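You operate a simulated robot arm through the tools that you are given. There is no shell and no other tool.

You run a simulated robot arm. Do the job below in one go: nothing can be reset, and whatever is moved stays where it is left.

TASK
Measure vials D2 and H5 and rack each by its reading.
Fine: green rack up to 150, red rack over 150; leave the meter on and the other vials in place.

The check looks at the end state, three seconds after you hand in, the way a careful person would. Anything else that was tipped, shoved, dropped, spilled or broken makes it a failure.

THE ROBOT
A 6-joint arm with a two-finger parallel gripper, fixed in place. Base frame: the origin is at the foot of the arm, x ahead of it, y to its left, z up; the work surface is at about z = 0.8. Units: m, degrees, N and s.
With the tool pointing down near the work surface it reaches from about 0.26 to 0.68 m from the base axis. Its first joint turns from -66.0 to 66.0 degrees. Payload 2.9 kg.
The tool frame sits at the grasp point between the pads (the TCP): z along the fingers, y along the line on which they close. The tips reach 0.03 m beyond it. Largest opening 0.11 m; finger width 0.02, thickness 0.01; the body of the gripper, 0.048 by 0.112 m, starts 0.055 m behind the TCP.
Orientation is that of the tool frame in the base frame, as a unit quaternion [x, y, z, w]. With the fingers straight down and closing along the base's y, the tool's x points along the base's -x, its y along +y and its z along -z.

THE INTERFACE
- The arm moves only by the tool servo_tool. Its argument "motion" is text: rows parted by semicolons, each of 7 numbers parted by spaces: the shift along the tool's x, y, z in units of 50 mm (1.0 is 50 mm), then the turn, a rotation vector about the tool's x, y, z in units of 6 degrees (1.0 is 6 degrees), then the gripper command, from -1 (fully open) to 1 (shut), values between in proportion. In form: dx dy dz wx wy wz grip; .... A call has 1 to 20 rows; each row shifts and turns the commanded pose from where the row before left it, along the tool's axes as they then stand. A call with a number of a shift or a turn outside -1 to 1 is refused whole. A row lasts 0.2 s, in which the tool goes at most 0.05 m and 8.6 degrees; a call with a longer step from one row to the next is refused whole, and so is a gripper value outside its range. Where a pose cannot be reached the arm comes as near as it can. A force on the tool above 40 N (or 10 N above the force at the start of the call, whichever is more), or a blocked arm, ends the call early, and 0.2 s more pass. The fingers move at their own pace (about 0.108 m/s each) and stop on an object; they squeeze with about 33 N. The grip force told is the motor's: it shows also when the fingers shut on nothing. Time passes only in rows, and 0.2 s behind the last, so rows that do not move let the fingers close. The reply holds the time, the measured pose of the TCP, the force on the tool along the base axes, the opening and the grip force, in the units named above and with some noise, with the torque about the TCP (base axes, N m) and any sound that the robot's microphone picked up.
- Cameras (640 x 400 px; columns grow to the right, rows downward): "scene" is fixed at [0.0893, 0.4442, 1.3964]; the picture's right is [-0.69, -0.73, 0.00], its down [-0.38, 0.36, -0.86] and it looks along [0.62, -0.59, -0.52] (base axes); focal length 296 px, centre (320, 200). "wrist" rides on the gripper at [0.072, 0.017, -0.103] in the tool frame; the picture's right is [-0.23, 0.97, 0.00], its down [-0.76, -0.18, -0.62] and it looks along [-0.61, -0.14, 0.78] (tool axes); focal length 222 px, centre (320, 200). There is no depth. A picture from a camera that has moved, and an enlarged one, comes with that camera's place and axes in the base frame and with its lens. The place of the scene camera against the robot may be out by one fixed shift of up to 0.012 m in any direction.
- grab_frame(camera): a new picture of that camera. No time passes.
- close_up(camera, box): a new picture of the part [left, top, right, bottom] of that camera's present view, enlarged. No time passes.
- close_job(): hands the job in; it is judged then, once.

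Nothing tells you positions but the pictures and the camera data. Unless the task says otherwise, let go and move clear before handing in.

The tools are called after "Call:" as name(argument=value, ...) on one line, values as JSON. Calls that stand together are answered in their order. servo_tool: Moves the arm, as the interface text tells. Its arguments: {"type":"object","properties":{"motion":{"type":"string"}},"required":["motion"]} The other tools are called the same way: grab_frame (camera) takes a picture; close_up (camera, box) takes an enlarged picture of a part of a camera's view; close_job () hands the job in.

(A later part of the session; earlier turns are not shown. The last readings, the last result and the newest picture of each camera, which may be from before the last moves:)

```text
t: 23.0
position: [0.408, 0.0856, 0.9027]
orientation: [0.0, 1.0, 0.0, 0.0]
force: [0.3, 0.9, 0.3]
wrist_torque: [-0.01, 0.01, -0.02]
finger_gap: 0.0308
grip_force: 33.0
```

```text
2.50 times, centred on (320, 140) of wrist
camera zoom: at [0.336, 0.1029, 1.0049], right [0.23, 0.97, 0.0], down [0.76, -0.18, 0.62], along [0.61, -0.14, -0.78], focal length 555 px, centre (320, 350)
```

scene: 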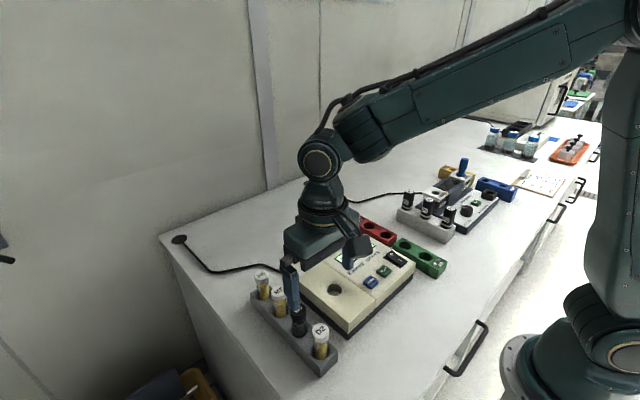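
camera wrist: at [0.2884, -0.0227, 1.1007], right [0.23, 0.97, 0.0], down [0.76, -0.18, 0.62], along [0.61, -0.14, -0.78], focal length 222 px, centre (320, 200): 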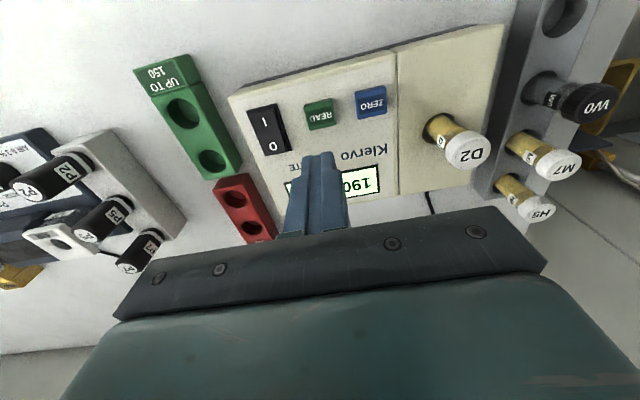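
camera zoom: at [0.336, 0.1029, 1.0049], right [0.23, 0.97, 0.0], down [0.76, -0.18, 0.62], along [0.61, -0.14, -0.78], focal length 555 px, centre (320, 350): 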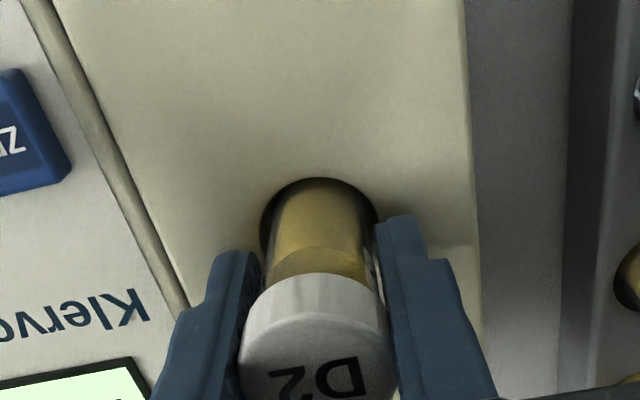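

D2 is gripped again. I'll lift it out and carry it over the far hole of the red rack (about x 0.527, y -0.195).

Call:
servo_tool(motion="0 0 -0.4 0 0 0 1; 0 0 -0.8 0 0 0 1; 0 0 -1 0 0 0 1; -0.3386 -0.8029 0 0 0 0 1; -0.3386 -0.8029 0 0 0 0 1; -0.3386 -0.8029 0 0 0 0 1; -0.3386 -0.8029 0 0 0 0 1; -0.3386 -0.8029 0 0 0 0 1; -0.3386 -0.8029 0 0 0 0 1; -0.3386 -0.8029 0 0 0 0 1; 0 0 0 0 0 0 1; 0 0 0 0 0 0 1")

Call:
grab_frame(camera="wrist")

Call:
close_up(camera="wrist", box=[220, 60, 420, 200])

Call:
close_up(camera="scene", box=[290, 150, 490, 320])

```text
t: 25.6
position: [0.5281, -0.1955, 1.012]
orientation: [-0.001, 1.0, -0.001, 0.0]
force: [-0.6, 0.0, -1.3]
wrist_torque: [0.0, 0.02, 0.02]
finger_gap: 0.0305
grip_force: 33.1
```

```text
taken
camera wrist: at [0.4544, -0.1774, 1.1135], right [0.23, 0.97, 0.0], down [0.76, -0.18, 0.62], along [0.61, -0.14, -0.78], focal length 222 px, centre (320, 200)
```

wrist: 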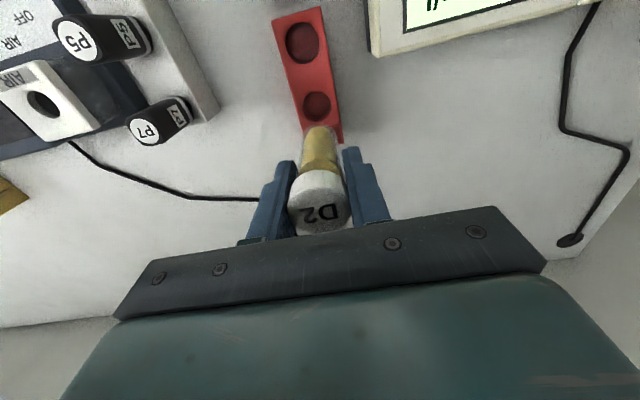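

```text
2.86 times, centred on (320, 130) of wrist
camera zoom: at [0.4544, -0.1774, 1.1135], right [0.23, 0.97, 0.0], down [0.76, -0.18, 0.62], along [0.61, -0.14, -0.78], focal length 635 px, centre (320, 400)
```

zoom: 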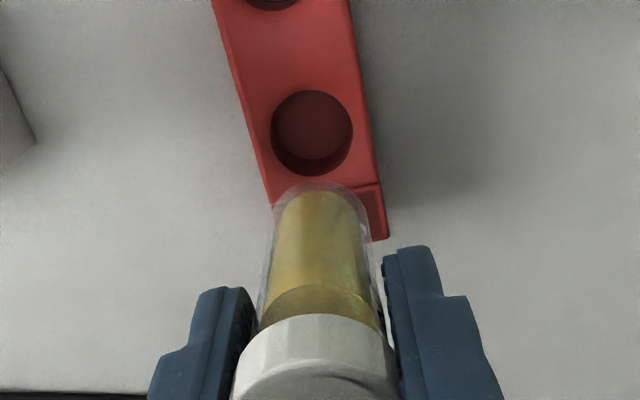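

```text
2.35 times, centred on (390, 235) of scene
camera zoom: at [0.0893, 0.4442, 1.3964], right [-0.69, -0.73, 0.0], down [-0.38, 0.36, -0.86], along [0.62, -0.59, -0.52], focal length 695 px, centre (155, 118)
```

zoom: 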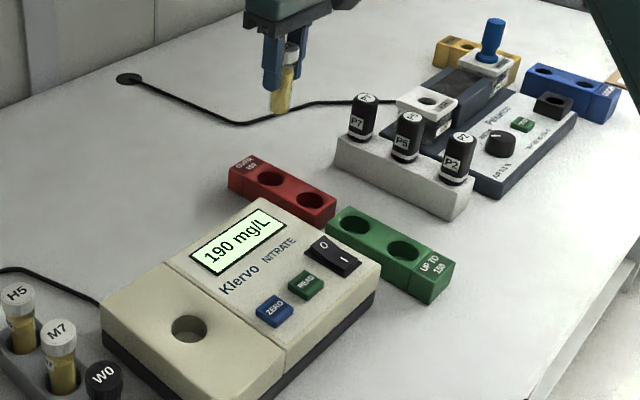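

The hole now measures about (0.530, -0.199) with the rack top near 0.830, so I need to shift about +4 mm in x and -5 mm in y. I'll shift, come down 70 mm, and look again.

Call:
servo_tool(motion="-0.086 -0.094 0 0 0 0 1; 0 0 0.5 0 0 0 1; 0 0 0.5 0 0 0 1; 0 0 0.4 0 0 0 1; 0 0 0 0 0 0 1; 0 0 0 0 0 0 1")

Call:
close_up(camera="wrist", box=[220, 60, 420, 200])

Call:
close_up(camera="scene", box=[330, 180, 430, 260])

```text
t: 27.0
position: [0.531, -0.1995, 0.942]
orientation: [0.0, 1.0, 0.0, -0.001]
force: [-0.6, -0.7, -1.0]
wrist_torque: [0.03, -0.01, -0.01]
finger_gap: 0.0304
grip_force: 32.9
```

```text
2.86 times, centred on (320, 130) of wrist
camera zoom: at [0.459, -0.1823, 1.0452], right [0.23, 0.97, 0.0], down [0.76, -0.18, 0.62], along [0.61, -0.14, -0.78], focal length 635 px, centre (320, 400)
```

zoom: 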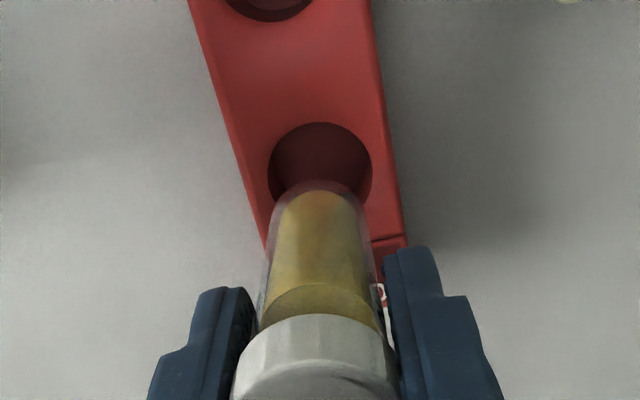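

```text
5.00 times, centred on (380, 220) of scene
camera zoom: at [0.0893, 0.4442, 1.3964], right [-0.69, -0.73, 0.0], down [-0.38, 0.36, -0.86], along [0.62, -0.59, -0.52], focal length 1478 px, centre (20, 100)
```

zoom: 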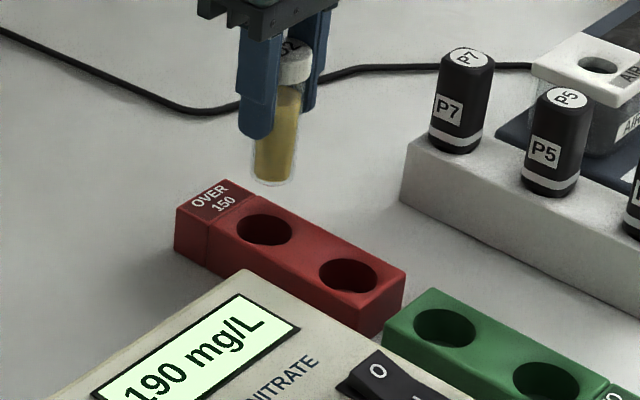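

The hole is centred beneath the vial. I'll add a 1 mm x correction and lower into the hole, stopping shortly after entry.

Call:
servo_tool(motion="-0.02 0 0.3 0 0 0 1; 0 0 0.3 0 0 0 1; 0 0 0.2 0 0 0 1; 0 0 0.2 0 0 0 1; 0 0 0.1 0 0 0 1; 0 0 0 0 0 0 1")

Call:
close_up(camera="wrist", box=[220, 60, 420, 200])

Call:
close_up(camera="scene", box=[330, 180, 430, 260])

```text
t: 28.4
position: [0.5321, -0.2001, 0.8874]
orientation: [0.001, 1.0, -0.001, 0.0]
force: [-0.2, -1.1, -0.3]
wrist_torque: [-0.03, -0.02, 0.02]
finger_gap: 0.0307
grip_force: 33.0
```

```text
2.86 times, centred on (320, 130) of wrist
camera zoom: at [0.4597, -0.1823, 0.9901], right [0.23, 0.97, 0.0], down [0.76, -0.18, 0.62], along [0.61, -0.14, -0.78], focal length 635 px, centre (320, 400)
```

zoom: 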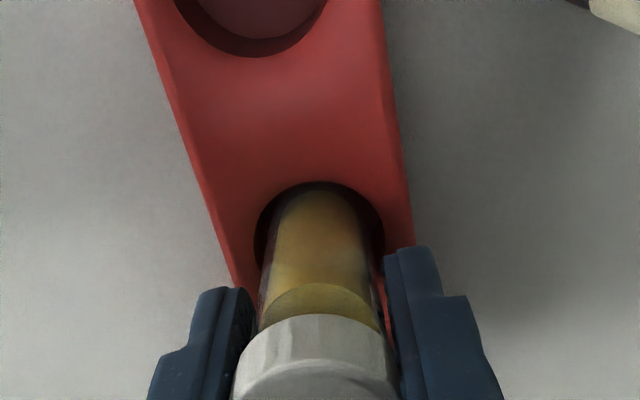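

```text
5.00 times, centred on (380, 220) of scene
camera zoom: at [0.0893, 0.4442, 1.3964], right [-0.69, -0.73, 0.0], down [-0.38, 0.36, -0.86], along [0.62, -0.59, -0.52], focal length 1478 px, centre (20, 100)
```

zoom: 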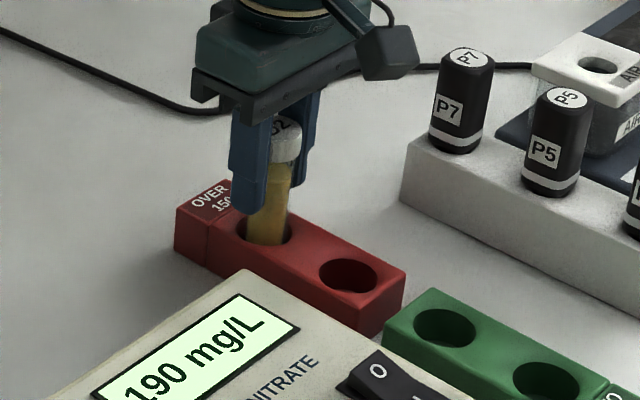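

The vial has entered the red hole with no contact. I'll step down gently to find the bottom.

Call:
servo_tool(motion="0 0 0.03 0 0 0 1; 0 0 0.03 0 0 0 1; 0 0 0 0 0 0 1")

```text
t: 29.2
position: [0.5333, -0.1995, 0.8856]
orientation: [-0.001, 1.0, 0.0, 0.0]
force: [0.2, -0.8, -0.9]
wrist_torque: [0.03, -0.04, 0.0]
finger_gap: 0.0306
grip_force: 33.1
```

Call:
servo_tool(motion="0 0 0.03 0 0 0 1; 0 0 0.03 0 0 0 1; 0 0 0 0 0 0 1")

```text
t: 30.0
position: [0.533, -0.1999, 0.882]
orientation: [0.0, 1.0, -0.001, 0.0]
force: [1.3, 0.1, -0.2]
wrist_torque: [0.0, 0.03, -0.02]
finger_gap: 0.0308
grip_force: 32.9
```

Still no contact at TCP z≈0.882; I'll go on with small steps.

Call:
servo_tool(motion="0 0 0.03 0 0 0 1; 0 0 0.03 0 0 0 1; 0 0 0 0 0 0 1")

```text
t: 30.8
position: [0.5328, -0.1995, 0.8796]
orientation: [0.0, 1.0, 0.001, 0.0]
force: [-0.4, 0.0, 0.4]
wrist_torque: [0.0, -0.01, 0.0]
finger_gap: 0.0307
grip_force: 33.2
```

Still free at z≈0.8796, with the tips about 2 cm above the rack. Continuing.

Call:
servo_tool(motion="0 0 0.03 0 0 0 1; 0 0 0.03 0 0 0 1; 0 0 0 0 0 0 1")

```text
t: 31.6
position: [0.532, -0.2001, 0.8768]
orientation: [-0.001, 1.0, 0.0, 0.001]
force: [-0.4, 0.1, 2.5]
wrist_torque: [0.05, 0.09, 0.0]
finger_gap: 0.0305
grip_force: 32.7
```

A light contact (2.5 N) shows the vial resting on the bottom. I'll release slowly and check it stands.

Call:
servo_tool(motion="0 0 0 0 0 0 0.4; 0 0 0 0 0 0 0.3; 0 0 0 0 0 0 0.1; 0 0 0 0 0 0 0; 0 0 0 0 0 0 0")

Call:
close_up(camera="wrist", box=[220, 60, 420, 200])

Call:
close_up(camera="scene", box=[330, 180, 430, 260])

```text
t: 32.8
position: [0.5313, -0.1996, 0.8764]
orientation: [0.001, 1.0, 0.0, 0.0]
force: [-0.1, 0.1, 0.8]
wrist_torque: [0.0, 0.02, 0.0]
finger_gap: 0.0549
grip_force: 0.0
```

```text
2.86 times, centred on (320, 130) of wrist
camera zoom: at [0.4594, -0.1823, 0.9783], right [0.23, 0.97, 0.0], down [0.76, -0.18, 0.62], along [0.61, -0.14, -0.78], focal length 635 px, centre (320, 400)
```

zoom: 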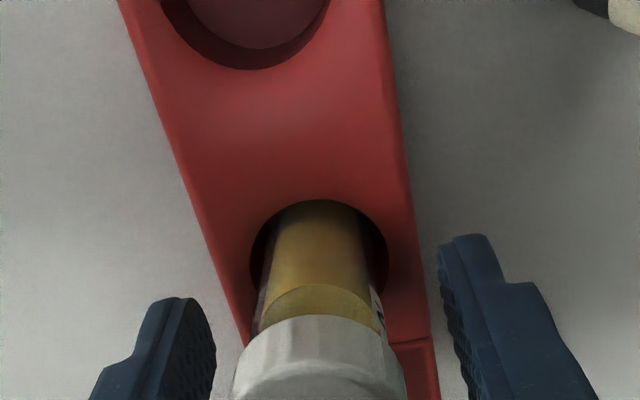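

```text
5.00 times, centred on (380, 220) of scene
camera zoom: at [0.0893, 0.4442, 1.3964], right [-0.69, -0.73, 0.0], down [-0.38, 0.36, -0.86], along [0.62, -0.59, -0.52], focal length 1478 px, centre (20, 100)
```

zoom: 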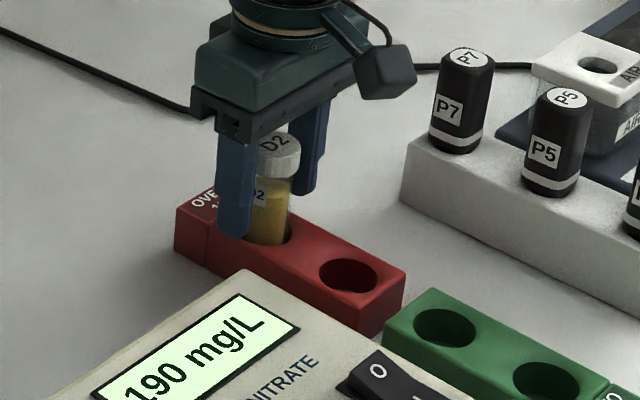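

D2 now stands free in the red rack. Before trusting the readings I'll check the meter's zero with the blank W0, which I will put back in its own slot. Raising and moving above W0, at about (0.399, 0.2005).

Call:
servo_tool(motion="0 0 -0.5 0 0 0 0; 0 0 -0.8 0 0 0 0; 0 0 -0.9 0 0 0 0; 0.2947 0.8889 0 0 0 0 0; 0.2947 0.8889 0 0 0 0 0; 0.2947 0.8889 0 0 0 0 0; 0.2947 0.8889 0 0 0 0 0; 0.2947 0.8889 0 0 0 0 0; 0.2947 0.8889 0 0 0 0 0; 0.2947 0.8889 0 0 0 0 0; 0.2947 0.8889 0 0 0 0 0; 0.2947 0.8889 0 0 0 0 0; 0 0 0 0 0 0 0; 0 0 0 0 0 0 0")

Call:
grab_frame(camera="wrist")

Call:
close_up(camera="wrist", box=[220, 60, 420, 200])

Call:
grab_frame(camera="scene")

```text
t: 35.8
position: [0.3992, 0.201, 0.9837]
orientation: [0.0, 1.0, 0.001, 0.0]
force: [-0.5, 0.2, 0.3]
wrist_torque: [0.01, 0.01, -0.02]
finger_gap: 0.0549
grip_force: 0.0
```

```text
taken
camera wrist: at [0.3275, 0.218, 1.0877], right [0.23, 0.97, 0.0], down [0.76, -0.18, 0.62], along [0.61, -0.14, -0.78], focal length 222 px, centre (320, 200)
```

wrist: 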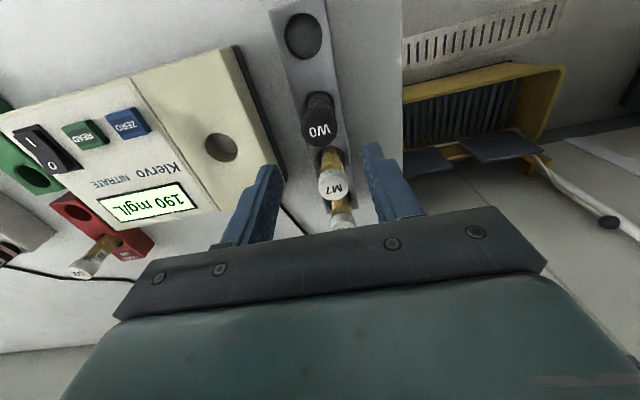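

```text
2.86 times, centred on (320, 130) of wrist
camera zoom: at [0.3275, 0.218, 1.0877], right [0.23, 0.97, 0.0], down [0.76, -0.18, 0.62], along [0.61, -0.14, -0.78], focal length 635 px, centre (320, 400)
```

zoom: 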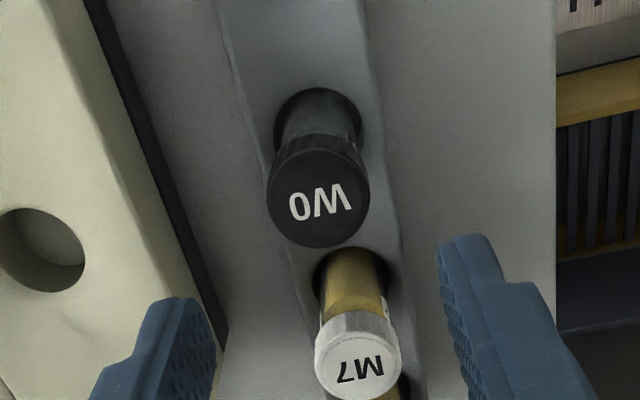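

```text
taken
```

scene: 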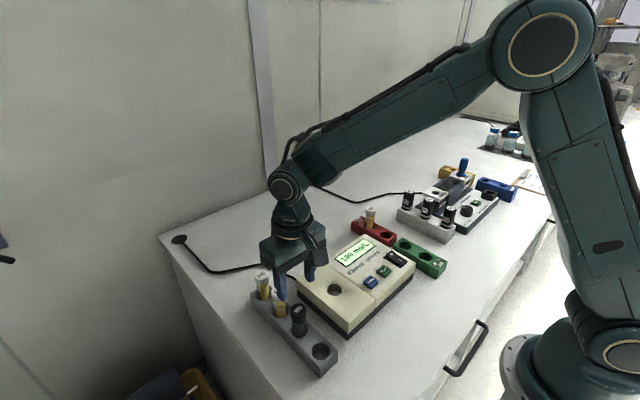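

W0 is directly below the tool at about (0.3993, 0.2008). I'll descend, grip it, and lift it straight out.

Call:
servo_tool(motion="0 0 0.6 0 0 0 0; 0 0 0.6 0 0 0 0; 0 0 0.57 0 0 0 0; 0 0 0.4 0 0 0 0; 0 0 0 0 0 0 0; 0 0 0 0 0 0 0.3; 0 0 0 0 0 0 1; 0 0 0 0 0 0 1; 0 0 0 0 0 0 1")

Call:
close_up(camera="wrist", box=[200, 60, 440, 220])

Call:
close_up(camera="scene", box=[240, 230, 360, 380])

```text
t: 37.8
position: [0.4003, 0.1987, 0.8775]
orientation: [0.0, 1.0, 0.0, 0.0]
force: [0.3, 0.2, 0.6]
wrist_torque: [0.0, 0.02, -0.03]
finger_gap: 0.0308
grip_force: 32.9
```

```text
2.50 times, centred on (320, 140) of wrist
camera zoom: at [0.3265, 0.2167, 0.9796], right [0.23, 0.97, 0.0], down [0.76, -0.18, 0.62], along [0.61, -0.14, -0.78], focal length 555 px, centre (320, 350)
```

zoom: 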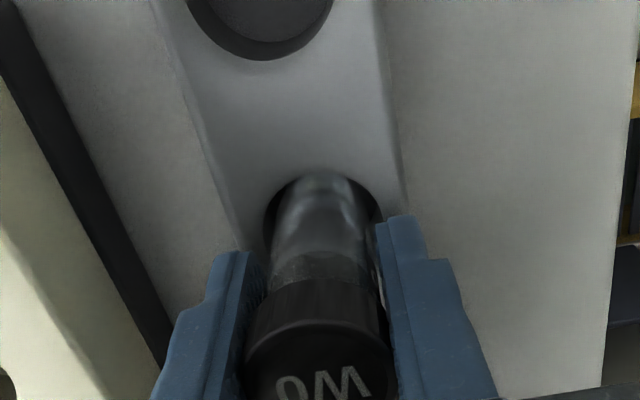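

```text
2.67 times, centred on (300, 305) of scene
camera zoom: at [0.0893, 0.4442, 1.3964], right [-0.69, -0.73, 0.0], down [-0.38, 0.36, -0.86], along [0.62, -0.59, -0.52], focal length 788 px, centre (373, -80)
```

zoom: 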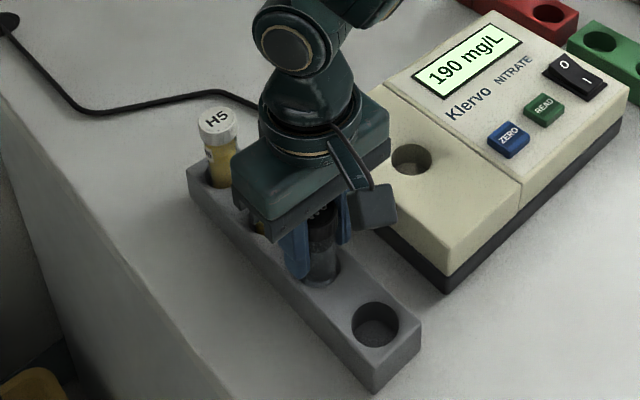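

W0 is held. I'll lift it and move it over the meter hole, then check.

Call:
servo_tool(motion="0 0 -0.4 0 0 0 1; 0 0 -0.9 0 0 0 1; 0 0 -1 0 0 0 1; -0.044 -0.5715 0 0 0 0 1; -0.044 -0.5715 0 0 0 0 1; -0.044 -0.5715 0 0 0 0 1; -0.044 -0.5715 0 0 0 0 1; 0 0 0 0 0 0 1; 0 0 0 0 0 0 1")

Call:
close_up(camera="wrist", box=[220, 60, 420, 200])

Call:
close_up(camera="scene", box=[290, 210, 390, 310])

```text
t: 39.8
position: [0.4078, 0.086, 0.9929]
orientation: [-0.001, 1.0, -0.001, 0.0]
force: [-0.5, 0.9, -0.8]
wrist_torque: [0.03, -0.02, 0.01]
finger_gap: 0.0308
grip_force: 33.3
```

```text
2.86 times, centred on (320, 130) of wrist
camera zoom: at [0.3353, 0.1031, 1.0946], right [0.23, 0.97, 0.0], down [0.76, -0.18, 0.62], along [0.61, -0.14, -0.78], focal length 635 px, centre (320, 400)
```

zoom: 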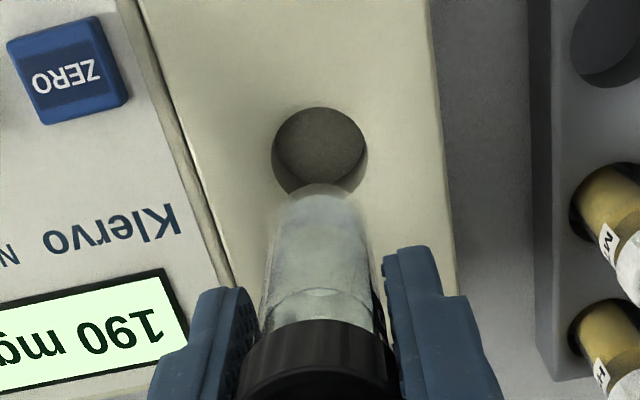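

```text
4.00 times, centred on (340, 260) of scene
camera zoom: at [0.0893, 0.4442, 1.3964], right [-0.69, -0.73, 0.0], down [-0.38, 0.36, -0.86], along [0.62, -0.59, -0.52], focal length 1182 px, centre (240, -40)
```

zoom: 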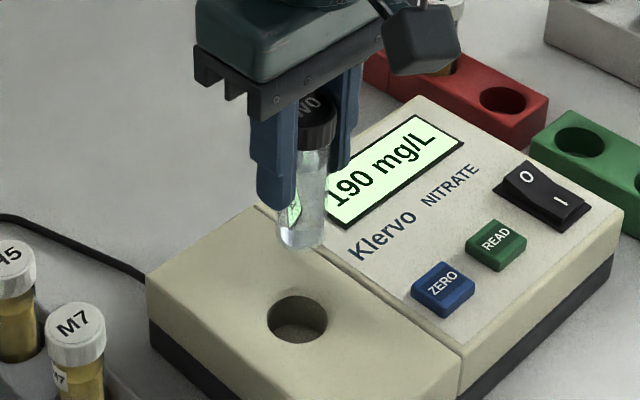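

W0 (clear water) is centred over the hole. I'll lower it in and then step to the bottom gently.

Call:
servo_tool(motion="0 0 0.5 0 0 0 1; 0 0 0.5 0 0 0 1; 0 0 0.4 0 0 0 1; 0 0 0.25 0 0 0 1; 0 0 0.09 0 0 0 1; 0 0 0 0 0 0 1")

```text
t: 41.2
position: [0.4105, 0.0843, 0.9041]
orientation: [0.001, 1.0, 0.0, 0.0]
force: [0.1, -0.4, -0.7]
wrist_torque: [0.01, -0.02, 0.01]
finger_gap: 0.0308
grip_force: 33.0
```

Call:
servo_tool(motion="0 0 0.02 0 0 0 1; 0 0 0.02 0 0 0 1; 0 0 0 0 0 0 1")

```text
t: 42.0
position: [0.4094, 0.0861, 0.9029]
orientation: [0.0, 1.0, 0.0, 0.0]
force: [0.0, 0.3, -0.6]
wrist_torque: [0.0, 0.02, -0.04]
finger_gap: 0.0309
grip_force: 33.4
```

No contact yet at z≈0.9025; I'll take two more 1 mm steps.

Call:
servo_tool(motion="0 0 0.02 0 0 0 1; 0 0 0.01 0 0 0 1; 0 0 0 0 0 0 1")

```text
t: 42.8
position: [0.4097, 0.0851, 0.9023]
orientation: [0.0, 1.0, 0.0, 0.001]
force: [-3.8, 0.2, 18.1]
wrist_torque: [0.03, 0.26, 0.0]
finger_gap: 0.0309
grip_force: 32.9
```

W0 is on the bottom. I'll relieve the pressure, release slowly, and check.

Call:
servo_tool(motion="0 0 -0.015 0 0 0 1; 0 0 0 0 0 0 0.4; 0 0 0 0 0 0 0.3; 0 0 0 0 0 0 0.1; 0 0 0 0 0 0 0; 0 0 0 0 0 0 0")

Call:
close_up(camera="scene", box=[290, 210, 390, 310])

Call:
close_up(camera="wrist", box=[200, 60, 440, 220])

```text
t: 44.2
position: [0.4091, 0.0852, 0.9012]
orientation: [0.0, 1.0, 0.0, 0.0]
force: [0.5, -0.8, 0.2]
wrist_torque: [-0.02, -0.02, -0.02]
finger_gap: 0.055
grip_force: 0.1
```

```text
4.00 times, centred on (340, 260) of scene
camera zoom: at [0.0893, 0.4442, 1.3964], right [-0.69, -0.73, 0.0], down [-0.38, 0.36, -0.86], along [0.62, -0.59, -0.52], focal length 1182 px, centre (240, -40)
```

zoom: 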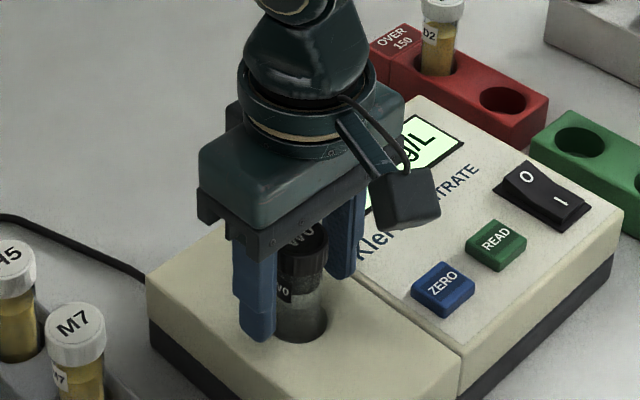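

```text
2.50 times, centred on (320, 140) of wrist
camera zoom: at [0.3359, 0.1029, 1.0052], right [0.23, 0.97, 0.0], down [0.76, -0.18, 0.62], along [0.61, -0.14, -0.78], focal length 555 px, centre (320, 350)
```

zoom: 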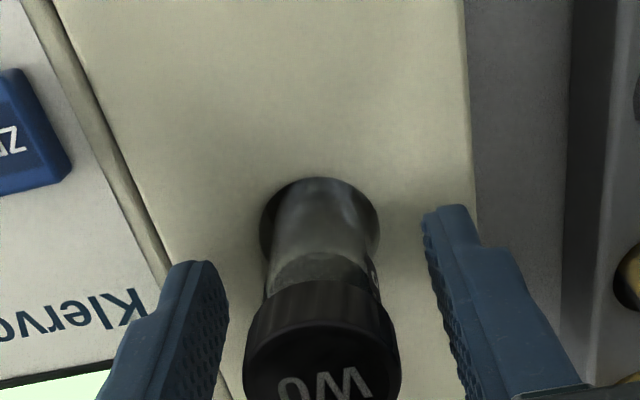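

W0 stands in the well. I'll raise, shift over READ with fingers shut, and come down to just above the button.

Call:
servo_tool(motion="0 0 -0.5 0 0 0 0; 0 0 -0.8 0 0 0 0; 0 0 -0.7 0 0 0 0; 0.2375 -0.6275 0 0 0 0 0; 0.2375 -0.6275 0 0 0 0 0.5; 0.2375 -0.6275 0 0 0 0 1; 0.2375 -0.6275 0 0 0 0 1; 0 0 0 0 0 0 1; 0 0 0 0 0 0 1; 0 0 0.6 0 0 0 1; 0 0 0.6 0 0 0 1; 0 0 0.45 0 0 0 1; 0 0 0.2 0 0 0 1; 0 0 0 0 0 0 1")

Call:
close_up(camera="wrist", box=[220, 80, 420, 220])

Call:
close_up(camera="scene", box=[310, 210, 430, 310])

```text
t: 47.2
position: [0.3615, -0.04, 0.9118]
orientation: [0.0, 1.0, 0.0, 0.001]
force: [-0.8, -0.2, -0.5]
wrist_torque: [0.0, 0.01, 0.01]
finger_gap: 0.0
grip_force: 32.8
```

```text
2.86 times, centred on (320, 150) of wrist
camera zoom: at [0.2882, -0.0224, 1.013], right [0.23, 0.97, 0.0], down [0.76, -0.18, 0.62], along [0.61, -0.14, -0.78], focal length 635 px, centre (320, 343)
```

zoom: 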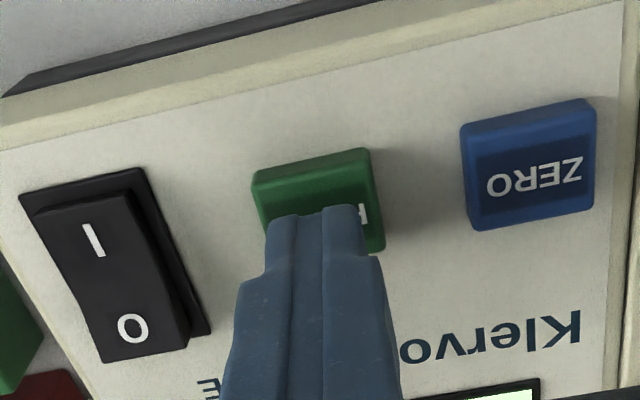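

```text
4.00 times, centred on (370, 260) of scene
camera zoom: at [0.0893, 0.4442, 1.3964], right [-0.69, -0.73, 0.0], down [-0.38, 0.36, -0.86], along [0.62, -0.59, -0.52], focal length 1182 px, centre (120, -40)
```

zoom: 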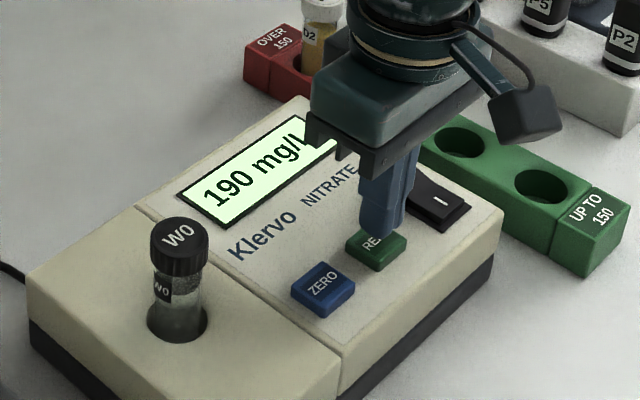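

The fingertips are over READ at TCP z≈0.911; the click came at about 0.898 last time. I'll press down in small steps.

Call:
servo_tool(motion="0 0 0.08 0 0 0 1; 0 0 0.08 0 0 0 1; 0 0 0.04 0 0 0 1; 0 0 0.02 0 0 0 1; 0 0 0 0 0 0 1")

```text
t: 48.4
position: [0.3618, -0.04, 0.9005]
orientation: [-0.001, 1.0, 0.001, 0.0]
force: [1.2, -0.2, 1.5]
wrist_torque: [-0.01, -0.03, 0.0]
finger_gap: 0.0
grip_force: 33.2
```

Call:
servo_tool(motion="0 0 0.02 0 0 0 1; 0 0 0.02 0 0 0 1; 0 0 0 0 0 0 1")

```text
t: 49.2
position: [0.3618, -0.0401, 0.8977]
orientation: [0.0, 1.0, 0.001, 0.0]
force: [0.9, -0.4, 1.9]
wrist_torque: [-0.05, -0.02, 0.0]
finger_gap: 0.0
grip_force: 32.3
heard: click
```

The click came again. I'll lift off and wait for the blank's reading.

Call:
servo_tool(motion="0 0 -0.2 0 0 0 1; 0 0 -0.5 0 0 0 1; 0 0 -0.6 0 0 0 1; 0 0 -0.76 0 0 0 1; 0 0 0 0 0 0 1; 0 0 0 0 0 0 1; 0 0 0 0 0 0 1; 0 0 0 0 0 0 1; 0 0 0 0 0 0 1; 0 0 0 0 0 0 1")

Call:
close_up(camera="scene", box=[310, 210, 430, 310])

```text
t: 51.4
position: [0.3615, -0.0408, 0.9998]
orientation: [0.0, 1.0, 0.0, 0.0]
force: [-0.3, -0.1, 0.4]
wrist_torque: [0.0, -0.01, 0.01]
finger_gap: 0.0001
grip_force: 33.3
```

```text
4.00 times, centred on (370, 260) of scene
camera zoom: at [0.0893, 0.4442, 1.3964], right [-0.69, -0.73, 0.0], down [-0.38, 0.36, -0.86], along [0.62, -0.59, -0.52], focal length 1182 px, centre (120, -40)
```

zoom: 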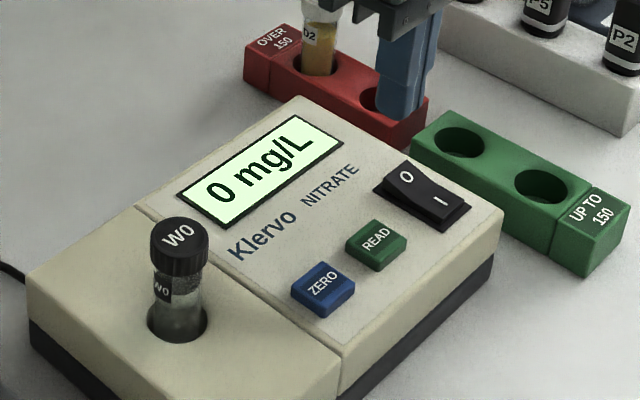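

The blank reads 0 mg/L, so the zero is good and D2 = 190 stands. Next I'll go back above W0, pick it up and return it to its slot.

Call:
servo_tool(motion="-0.2375 0.6275 0 0 0 0 0.5; -0.2375 0.6275 0 0 0 0 0; -0.2375 0.6275 0 0 0 0 0; -0.2375 0.6275 0 0 0 0 0; 0 0 0 0 0 0 0; 0 0 0 0 0 0 0")

Call:
close_up(camera="wrist", box=[220, 60, 420, 200])

```text
t: 52.8
position: [0.4098, 0.0852, 1.0008]
orientation: [0.0, 1.0, 0.0, 0.0]
force: [0.9, -0.1, 0.8]
wrist_torque: [-0.01, 0.01, -0.01]
finger_gap: 0.0552
grip_force: 0.1
```

```text
2.86 times, centred on (320, 130) of wrist
camera zoom: at [0.3362, 0.1035, 1.103], right [0.23, 0.97, 0.0], down [0.76, -0.18, 0.62], along [0.61, -0.14, -0.78], focal length 635 px, centre (320, 400)
```

zoom: 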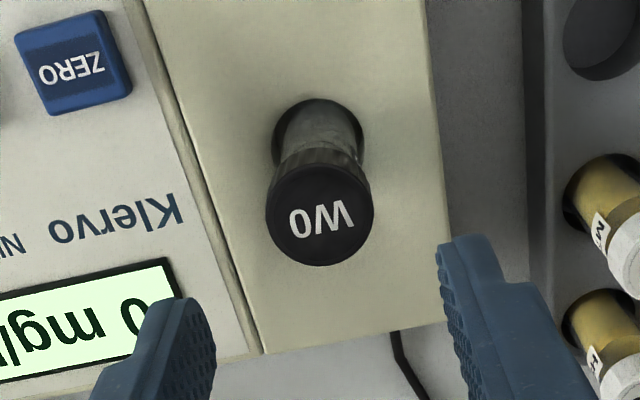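

W0 is centred under the tool. Descending, gripping, and lifting.

Call:
servo_tool(motion="0 0 0.5 0 0 0 0; 0 0 0.6 0 0 0 0; 0 0 0.5 0 0 0 0; 0 0 0.37 0 0 0 0; 0 0 0 0 0 0 0; 0 0 0 0 0 0 0.3; 0 0 0 0 0 0 1; 0 0 0 0 0 0 1; 0 0 0 0 0 0 1")

```text
t: 54.8
position: [0.4092, 0.085, 0.903]
orientation: [0.0, 1.0, 0.0, 0.0]
force: [0.6, 0.2, -0.2]
wrist_torque: [0.02, -0.01, 0.01]
finger_gap: 0.0309
grip_force: 33.2
```

W0 is gripped. I'll lift it and carry it back above its own slot.

Call:
servo_tool(motion="0 0 -0.4 0 0 0 1; 0 0 -0.8 0 0 0 1; 0 0 -0.7 0 0 0 1; 0.044 0.5715 0 0 0 0 1; 0.044 0.5715 0 0 0 0 1; 0.044 0.5715 0 0 0 0 1; 0.044 0.5715 0 0 0 0 1; 0 0 0 0 0 0 1; 0 0 0 0 0 0 1")

Call:
close_up(camera="wrist", box=[220, 60, 420, 200])

Call:
close_up(camera="scene", box=[240, 230, 360, 380])

```text
t: 56.8
position: [0.3997, 0.1992, 0.9969]
orientation: [0.0, 1.0, -0.001, 0.0]
force: [0.4, -0.7, -0.7]
wrist_torque: [0.0, 0.0, 0.01]
finger_gap: 0.031
grip_force: 32.5
```

```text
2.86 times, centred on (320, 130) of wrist
camera zoom: at [0.3273, 0.2171, 1.0995], right [0.23, 0.97, 0.0], down [0.76, -0.18, 0.62], along [0.61, -0.14, -0.78], focal length 635 px, centre (320, 400)
```

zoom: 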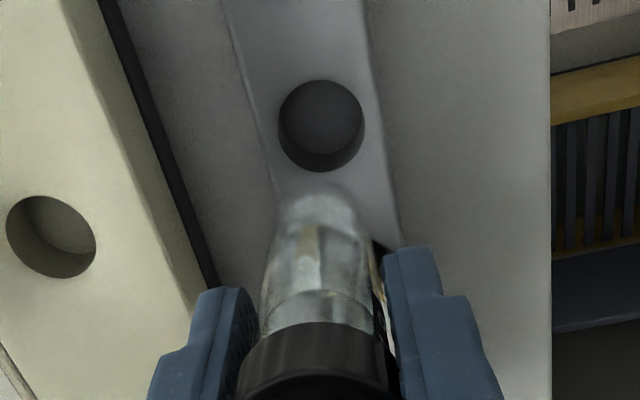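

```text
2.67 times, centred on (300, 305) of scene
camera zoom: at [0.0893, 0.4442, 1.3964], right [-0.69, -0.73, 0.0], down [-0.38, 0.36, -0.86], along [0.62, -0.59, -0.52], focal length 788 px, centre (373, -80)
```

zoom: 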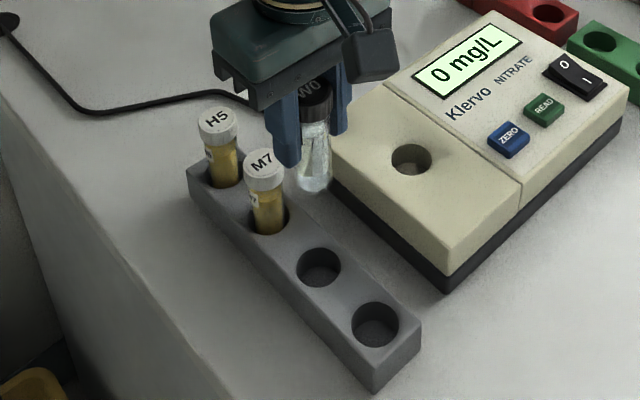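

The slot is centred beneath W0. I'll lower it in to just above the bottom, then step gently.

Call:
servo_tool(motion="0 0 0.6 0 0 0 1; 0 0 0.6 0 0 0 1; 0 0 0.5 0 0 0 1; 0 0 0.3 0 0 0 1; 0 0 0.2 0 0 0 1; 0 0 0.1 0 0 0 1; 0 0 0 0 0 0 1")

Call:
close_up(camera="scene", box=[240, 230, 360, 380])

```text
t: 58.4
position: [0.4003, 0.2001, 0.8817]
orientation: [0.0, 1.0, -0.001, 0.0]
force: [0.9, 1.1, 0.6]
wrist_torque: [-0.02, -0.01, 0.03]
finger_gap: 0.0304
grip_force: 32.9
```

```text
2.67 times, centred on (300, 305) of scene
camera zoom: at [0.0893, 0.4442, 1.3964], right [-0.69, -0.73, 0.0], down [-0.38, 0.36, -0.86], along [0.62, -0.59, -0.52], focal length 788 px, centre (373, -80)
```

zoom: 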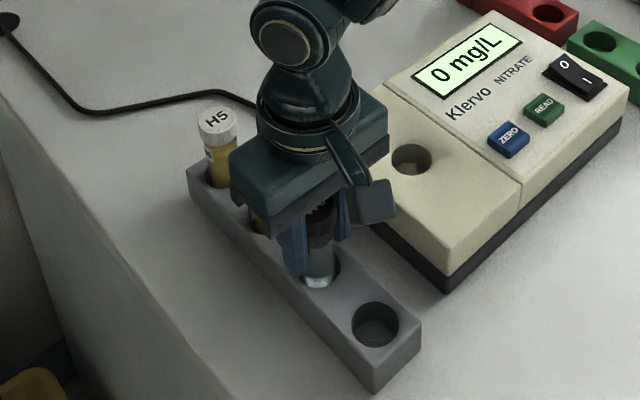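

Call:
servo_tool(motion="0 0 0.03 0 0 0 1; 0 0 0.03 0 0 0 1; 0 0 0 0 0 0 1")

```text
t: 59.2
position: [0.4002, 0.1995, 0.8783]
orientation: [-0.001, 1.0, 0.0, 0.0]
force: [-0.7, 0.0, -0.4]
wrist_torque: [0.01, 0.03, 0.0]
finger_gap: 0.031
grip_force: 32.9
```

Still no contact at z≈0.8785; one more millimetre or two.

Call:
servo_tool(motion="0 0 0.02 0 0 0 1; 0 0 0.015 0 0 0 1; 0 0 0 0 0 0 1")

```text
t: 60.0
position: [0.3996, 0.1999, 0.8771]
orientation: [0.0, 1.0, 0.0, 0.0]
force: [0.5, -0.1, -0.7]
wrist_torque: [-0.05, 0.01, -0.03]
finger_gap: 0.0305
grip_force: 33.3
```

Call:
servo_tool(motion="0 0 0.015 0 0 0 1; 0 0 0.015 0 0 0 1; 0 0 0 0 0 0 1")

```text
t: 60.8
position: [0.4007, 0.2003, 0.8755]
orientation: [0.001, 1.0, 0.0, 0.0]
force: [0.2, -0.1, -0.3]
wrist_torque: [-0.04, 0.01, -0.02]
finger_gap: 0.031
grip_force: 33.0
```

Not yet touching at z≈0.8755; the tips are still about 20 mm above the rack. One more small step.

Call:
servo_tool(motion="0 0 0.015 0 0 0 1; 0 0 0.015 0 0 0 1; 0 0 0 0 0 0 1")

```text
t: 61.6
position: [0.4003, 0.1997, 0.8747]
orientation: [0.0, 1.0, 0.001, 0.001]
force: [-5.6, -3.1, 24.3]
wrist_torque: [-0.15, 0.37, 0.02]
finger_gap: 0.0304
grip_force: 32.7
```

W0 is on the floor of its slot. I'll relieve the pressure, release slowly, and check.

Call:
servo_tool(motion="0 0 -0.02 0 0 0 1; 0 0 0 0 0 0 0.4; 0 0 0 0 0 0 0.3; 0 0 0 0 0 0 0.1; 0 0 0 0 0 0 0; 0 0 0 0 0 0 0")

Call:
close_up(camera="wrist", box=[200, 60, 440, 220])

Call:
close_up(camera="scene", box=[240, 230, 360, 380])

```text
t: 63.0
position: [0.4015, 0.1994, 0.8751]
orientation: [0.0, 1.0, 0.001, -0.001]
force: [-0.3, -0.6, 0.6]
wrist_torque: [0.01, 0.01, -0.01]
finger_gap: 0.0547
grip_force: 0.1
```

```text
2.50 times, centred on (320, 140) of wrist
camera zoom: at [0.3271, 0.2175, 0.9771], right [0.23, 0.97, 0.0], down [0.76, -0.18, 0.62], along [0.61, -0.14, -0.78], focal length 555 px, centre (320, 350)
```

zoom: 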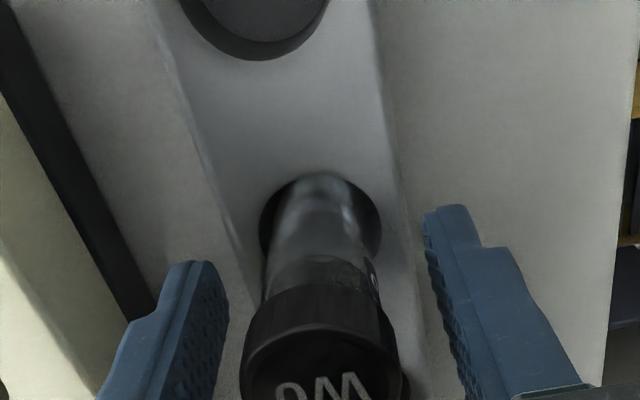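

```text
2.67 times, centred on (300, 305) of scene
camera zoom: at [0.0893, 0.4442, 1.3964], right [-0.69, -0.73, 0.0], down [-0.38, 0.36, -0.86], along [0.62, -0.59, -0.52], focal length 788 px, centre (373, -80)
```

zoom: 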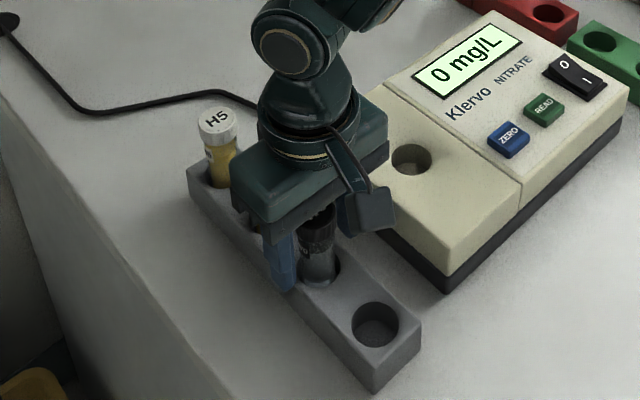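

W0 is back in its slot, upright. Next I'll rise and move above H5, at about (0.530, 0.200).

Call:
servo_tool(motion="0 0 -0.5 0 0 0 0; 0 0 -0.8 0 0 0 0; 0 0 -0.9 0 0 0 0; -0.8687 0 0 0 0 0 0; -0.8687 0 0 0 0 0 0; -0.8687 0 0 0 0 0 0; 0 0 0 0 0 0 0; 0 0 0 0 0 0 0")

Call:
grab_frame(camera="wrist")

Call:
close_up(camera="wrist", box=[220, 60, 420, 200])

Call:
close_up(camera="scene", box=[230, 220, 390, 380])

```text
t: 64.8
position: [0.53, 0.2003, 0.9843]
orientation: [0.001, 1.0, 0.001, 0.0]
force: [0.5, -0.3, -0.2]
wrist_torque: [0.02, -0.03, 0.0]
finger_gap: 0.055
grip_force: 0.1
```

```text
taken
camera wrist: at [0.457, 0.2175, 1.0874], right [0.23, 0.97, 0.0], down [0.76, -0.18, 0.62], along [0.61, -0.14, -0.78], focal length 222 px, centre (320, 200)
```

wrist: 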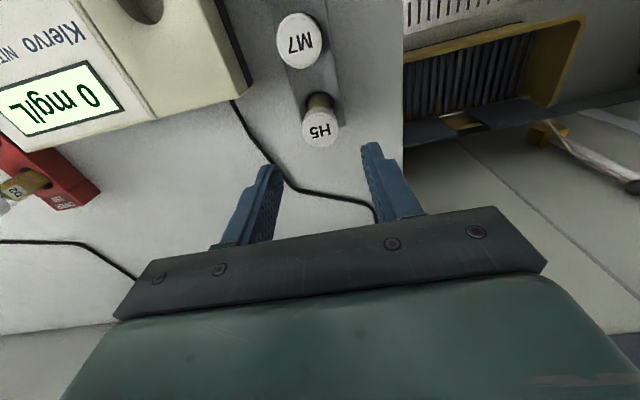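

```text
2.86 times, centred on (320, 130) of wrist
camera zoom: at [0.457, 0.2175, 1.0874], right [0.23, 0.97, 0.0], down [0.76, -0.18, 0.62], along [0.61, -0.14, -0.78], focal length 635 px, centre (320, 400)
```

zoom: 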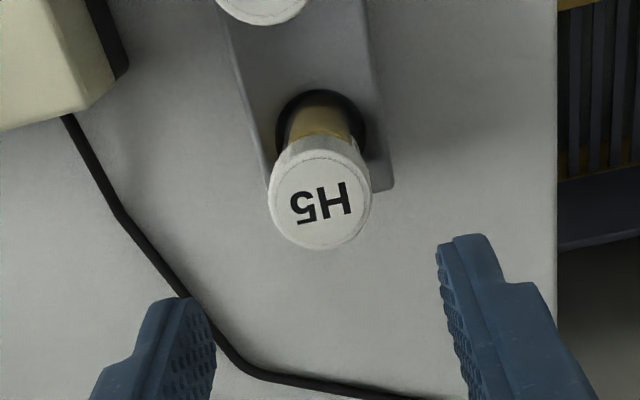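

```text
2.50 times, centred on (310, 300) of scene
camera zoom: at [0.0893, 0.4442, 1.3964], right [-0.69, -0.73, 0.0], down [-0.38, 0.36, -0.86], along [0.62, -0.59, -0.52], focal length 739 px, centre (345, -50)
```

zoom: 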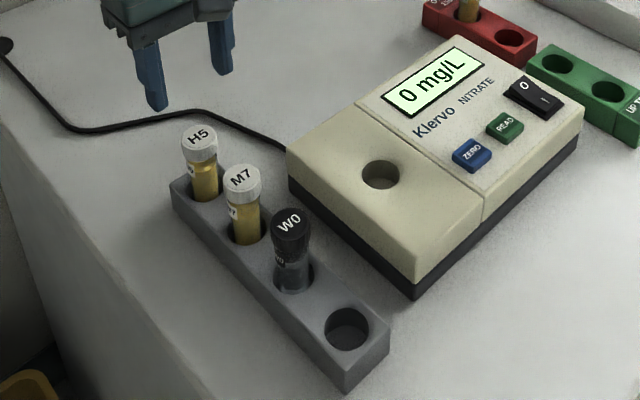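

H5 is directly under the tool at about (0.529, 0.2005). I'll descend, grip it, and lift.

Call:
servo_tool(motion="0 0 0.6 0 0 0 0; 0 0 0.6 0 0 0 0; 0 0 0.57 0 0 0 0; 0 0 0.38 0 0 0 0; 0 0 0 0 0 0 0; 0 0 0 0 0 0 0.3; 0 0 0 0 0 0 1; 0 0 0 0 0 0 1; 0 0 0 0 0 0 1")

Call:
close_up(camera="wrist", box=[200, 60, 440, 220])

```text
t: 66.8
position: [0.5297, 0.2008, 0.8767]
orientation: [0.0, 1.0, 0.0, 0.0]
force: [0.0, -0.4, -0.4]
wrist_torque: [-0.01, 0.01, -0.02]
finger_gap: 0.0308
grip_force: 32.6
```

```text
2.50 times, centred on (320, 140) of wrist
camera zoom: at [0.4575, 0.2174, 0.9797], right [0.23, 0.97, 0.0], down [0.76, -0.18, 0.62], along [0.61, -0.14, -0.78], focal length 555 px, centre (320, 350)
```

zoom: 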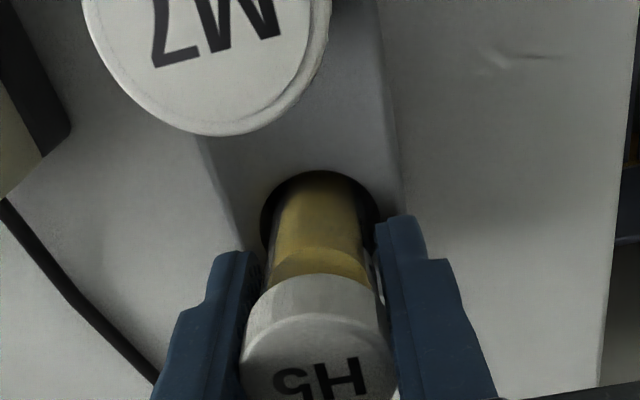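

H5 is held. I'll lift it fully clear and carry it over the meter hole.

Call:
servo_tool(motion="0 0 -0.4 0 0 0 1; 0 0 -1 0 0 0 1; 0 0 -1 0 0 0 1; 0.6075 -0.5715 0 0 0 0 1; 0.6075 -0.5715 0 0 0 0 1; 0.6075 -0.5715 0 0 0 0 1; 0.6075 -0.5715 0 0 0 0 1; 0 0 0 0 0 0 1; 0 0 0 0 0 0 1")

Call:
close_up(camera="wrist", box=[220, 60, 420, 200])

Call:
close_up(camera="scene", box=[290, 210, 390, 310])

```text
t: 68.8
position: [0.4081, 0.0853, 0.9968]
orientation: [0.0, 1.0, 0.0, 0.0]
force: [0.0, 0.3, -0.2]
wrist_torque: [0.01, 0.0, -0.03]
finger_gap: 0.0307
grip_force: 32.8
```

```text
2.86 times, centred on (320, 130) of wrist
camera zoom: at [0.3353, 0.1024, 1.0994], right [0.23, 0.97, 0.0], down [0.76, -0.18, 0.62], along [0.61, -0.14, -0.78], focal length 635 px, centre (320, 400)
```

zoom: 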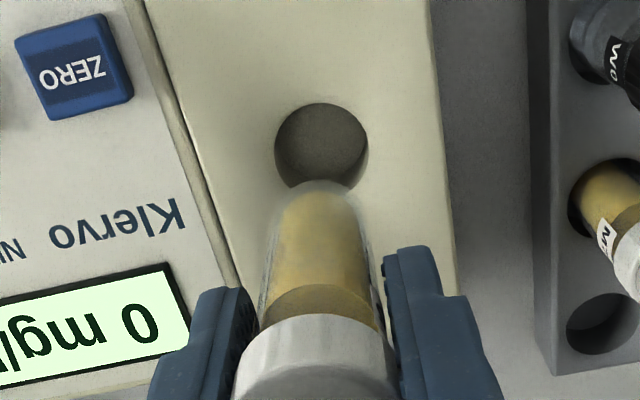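

```text
4.00 times, centred on (340, 260) of scene
camera zoom: at [0.0893, 0.4442, 1.3964], right [-0.69, -0.73, 0.0], down [-0.38, 0.36, -0.86], along [0.62, -0.59, -0.52], focal length 1182 px, centre (240, -40)
```

zoom: 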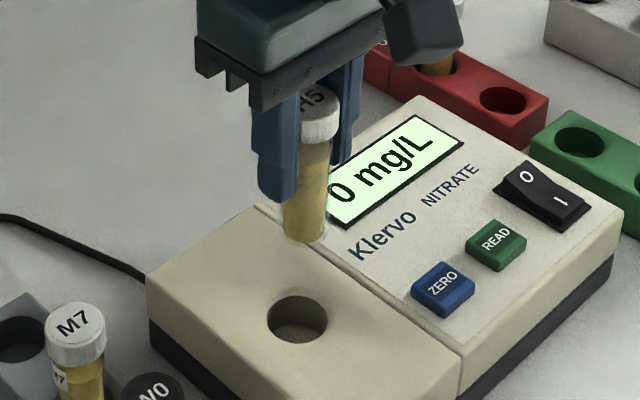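

H5 is centred over the hole. I'll lower it in as before.

Call:
servo_tool(motion="0 0 0.5 0 0 0 1; 0 0 0.5 0 0 0 1; 0 0 0.4 0 0 0 1; 0 0 0.3 0 0 0 1; 0 0 0.14 0 0 0 1; 0 0 0 0 0 0 1")

```text
t: 70.2
position: [0.4077, 0.0855, 0.905]
orientation: [0.0, 1.0, 0.0, -0.001]
force: [-0.2, 0.8, -0.6]
wrist_torque: [0.0, 0.04, 0.02]
finger_gap: 0.0308
grip_force: 32.9
```

Call:
servo_tool(motion="0 0 0.02 0 0 0 1; 0 0 0.02 0 0 0 1; 0 0 0 0 0 0 1")

```text
t: 71.0
position: [0.4095, 0.0852, 0.9034]
orientation: [0.001, 1.0, 0.001, 0.0]
force: [-0.4, 0.5, -1.0]
wrist_torque: [0.04, 0.01, 0.03]
finger_gap: 0.0306
grip_force: 33.0
```

Call:
servo_tool(motion="0 0 0.015 0 0 0 1; 0 0 0.01 0 0 0 1; 0 0 0 0 0 0 1")

```text
t: 71.8
position: [0.4089, 0.0854, 0.9033]
orientation: [0.0, 1.0, 0.0, 0.001]
force: [-4.4, -1.6, 21.7]
wrist_torque: [-0.18, 0.33, 0.0]
finger_gap: 0.031
grip_force: 33.1
```

H5 is on the bottom of the well. I'll relieve, release slowly, and check.

Call:
servo_tool(motion="0 0 -0.015 0 0 0 1; 0 0 0 0 0 0 0.4; 0 0 0 0 0 0 0.3; 0 0 0 0 0 0 0.1; 0 0 0 0 0 0 0; 0 0 0 0 0 0 0")

Call:
close_up(camera="scene", box=[290, 210, 390, 310])

Call:
close_up(camera="wrist", box=[200, 60, 440, 220])

```text
t: 73.2
position: [0.4081, 0.0848, 0.903]
orientation: [0.0, 1.0, 0.0, 0.0]
force: [-0.6, 1.3, 0.0]
wrist_torque: [0.03, 0.0, -0.01]
finger_gap: 0.0551
grip_force: 0.1
```

```text
4.00 times, centred on (340, 260) of scene
camera zoom: at [0.0893, 0.4442, 1.3964], right [-0.69, -0.73, 0.0], down [-0.38, 0.36, -0.86], along [0.62, -0.59, -0.52], focal length 1182 px, centre (240, -40)
```

zoom: 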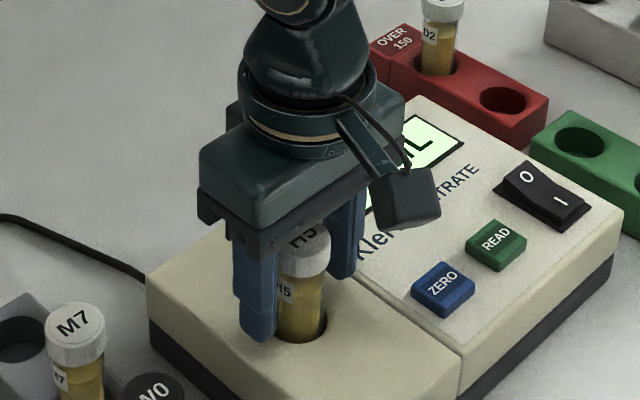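

```text
2.50 times, centred on (320, 140) of wrist
camera zoom: at [0.3359, 0.1027, 1.0051], right [0.23, 0.97, 0.0], down [0.76, -0.18, 0.62], along [0.61, -0.14, -0.78], focal length 555 px, centre (320, 350)
```

zoom: 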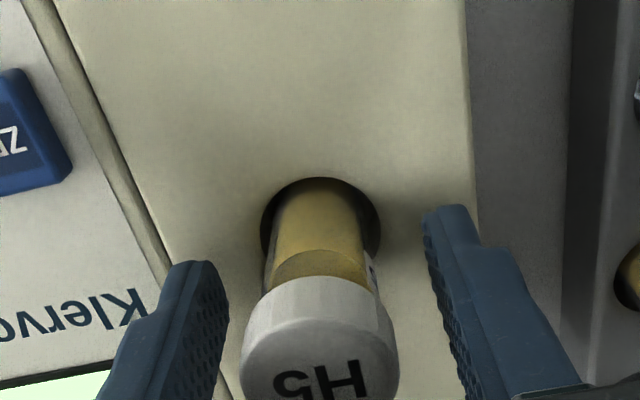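

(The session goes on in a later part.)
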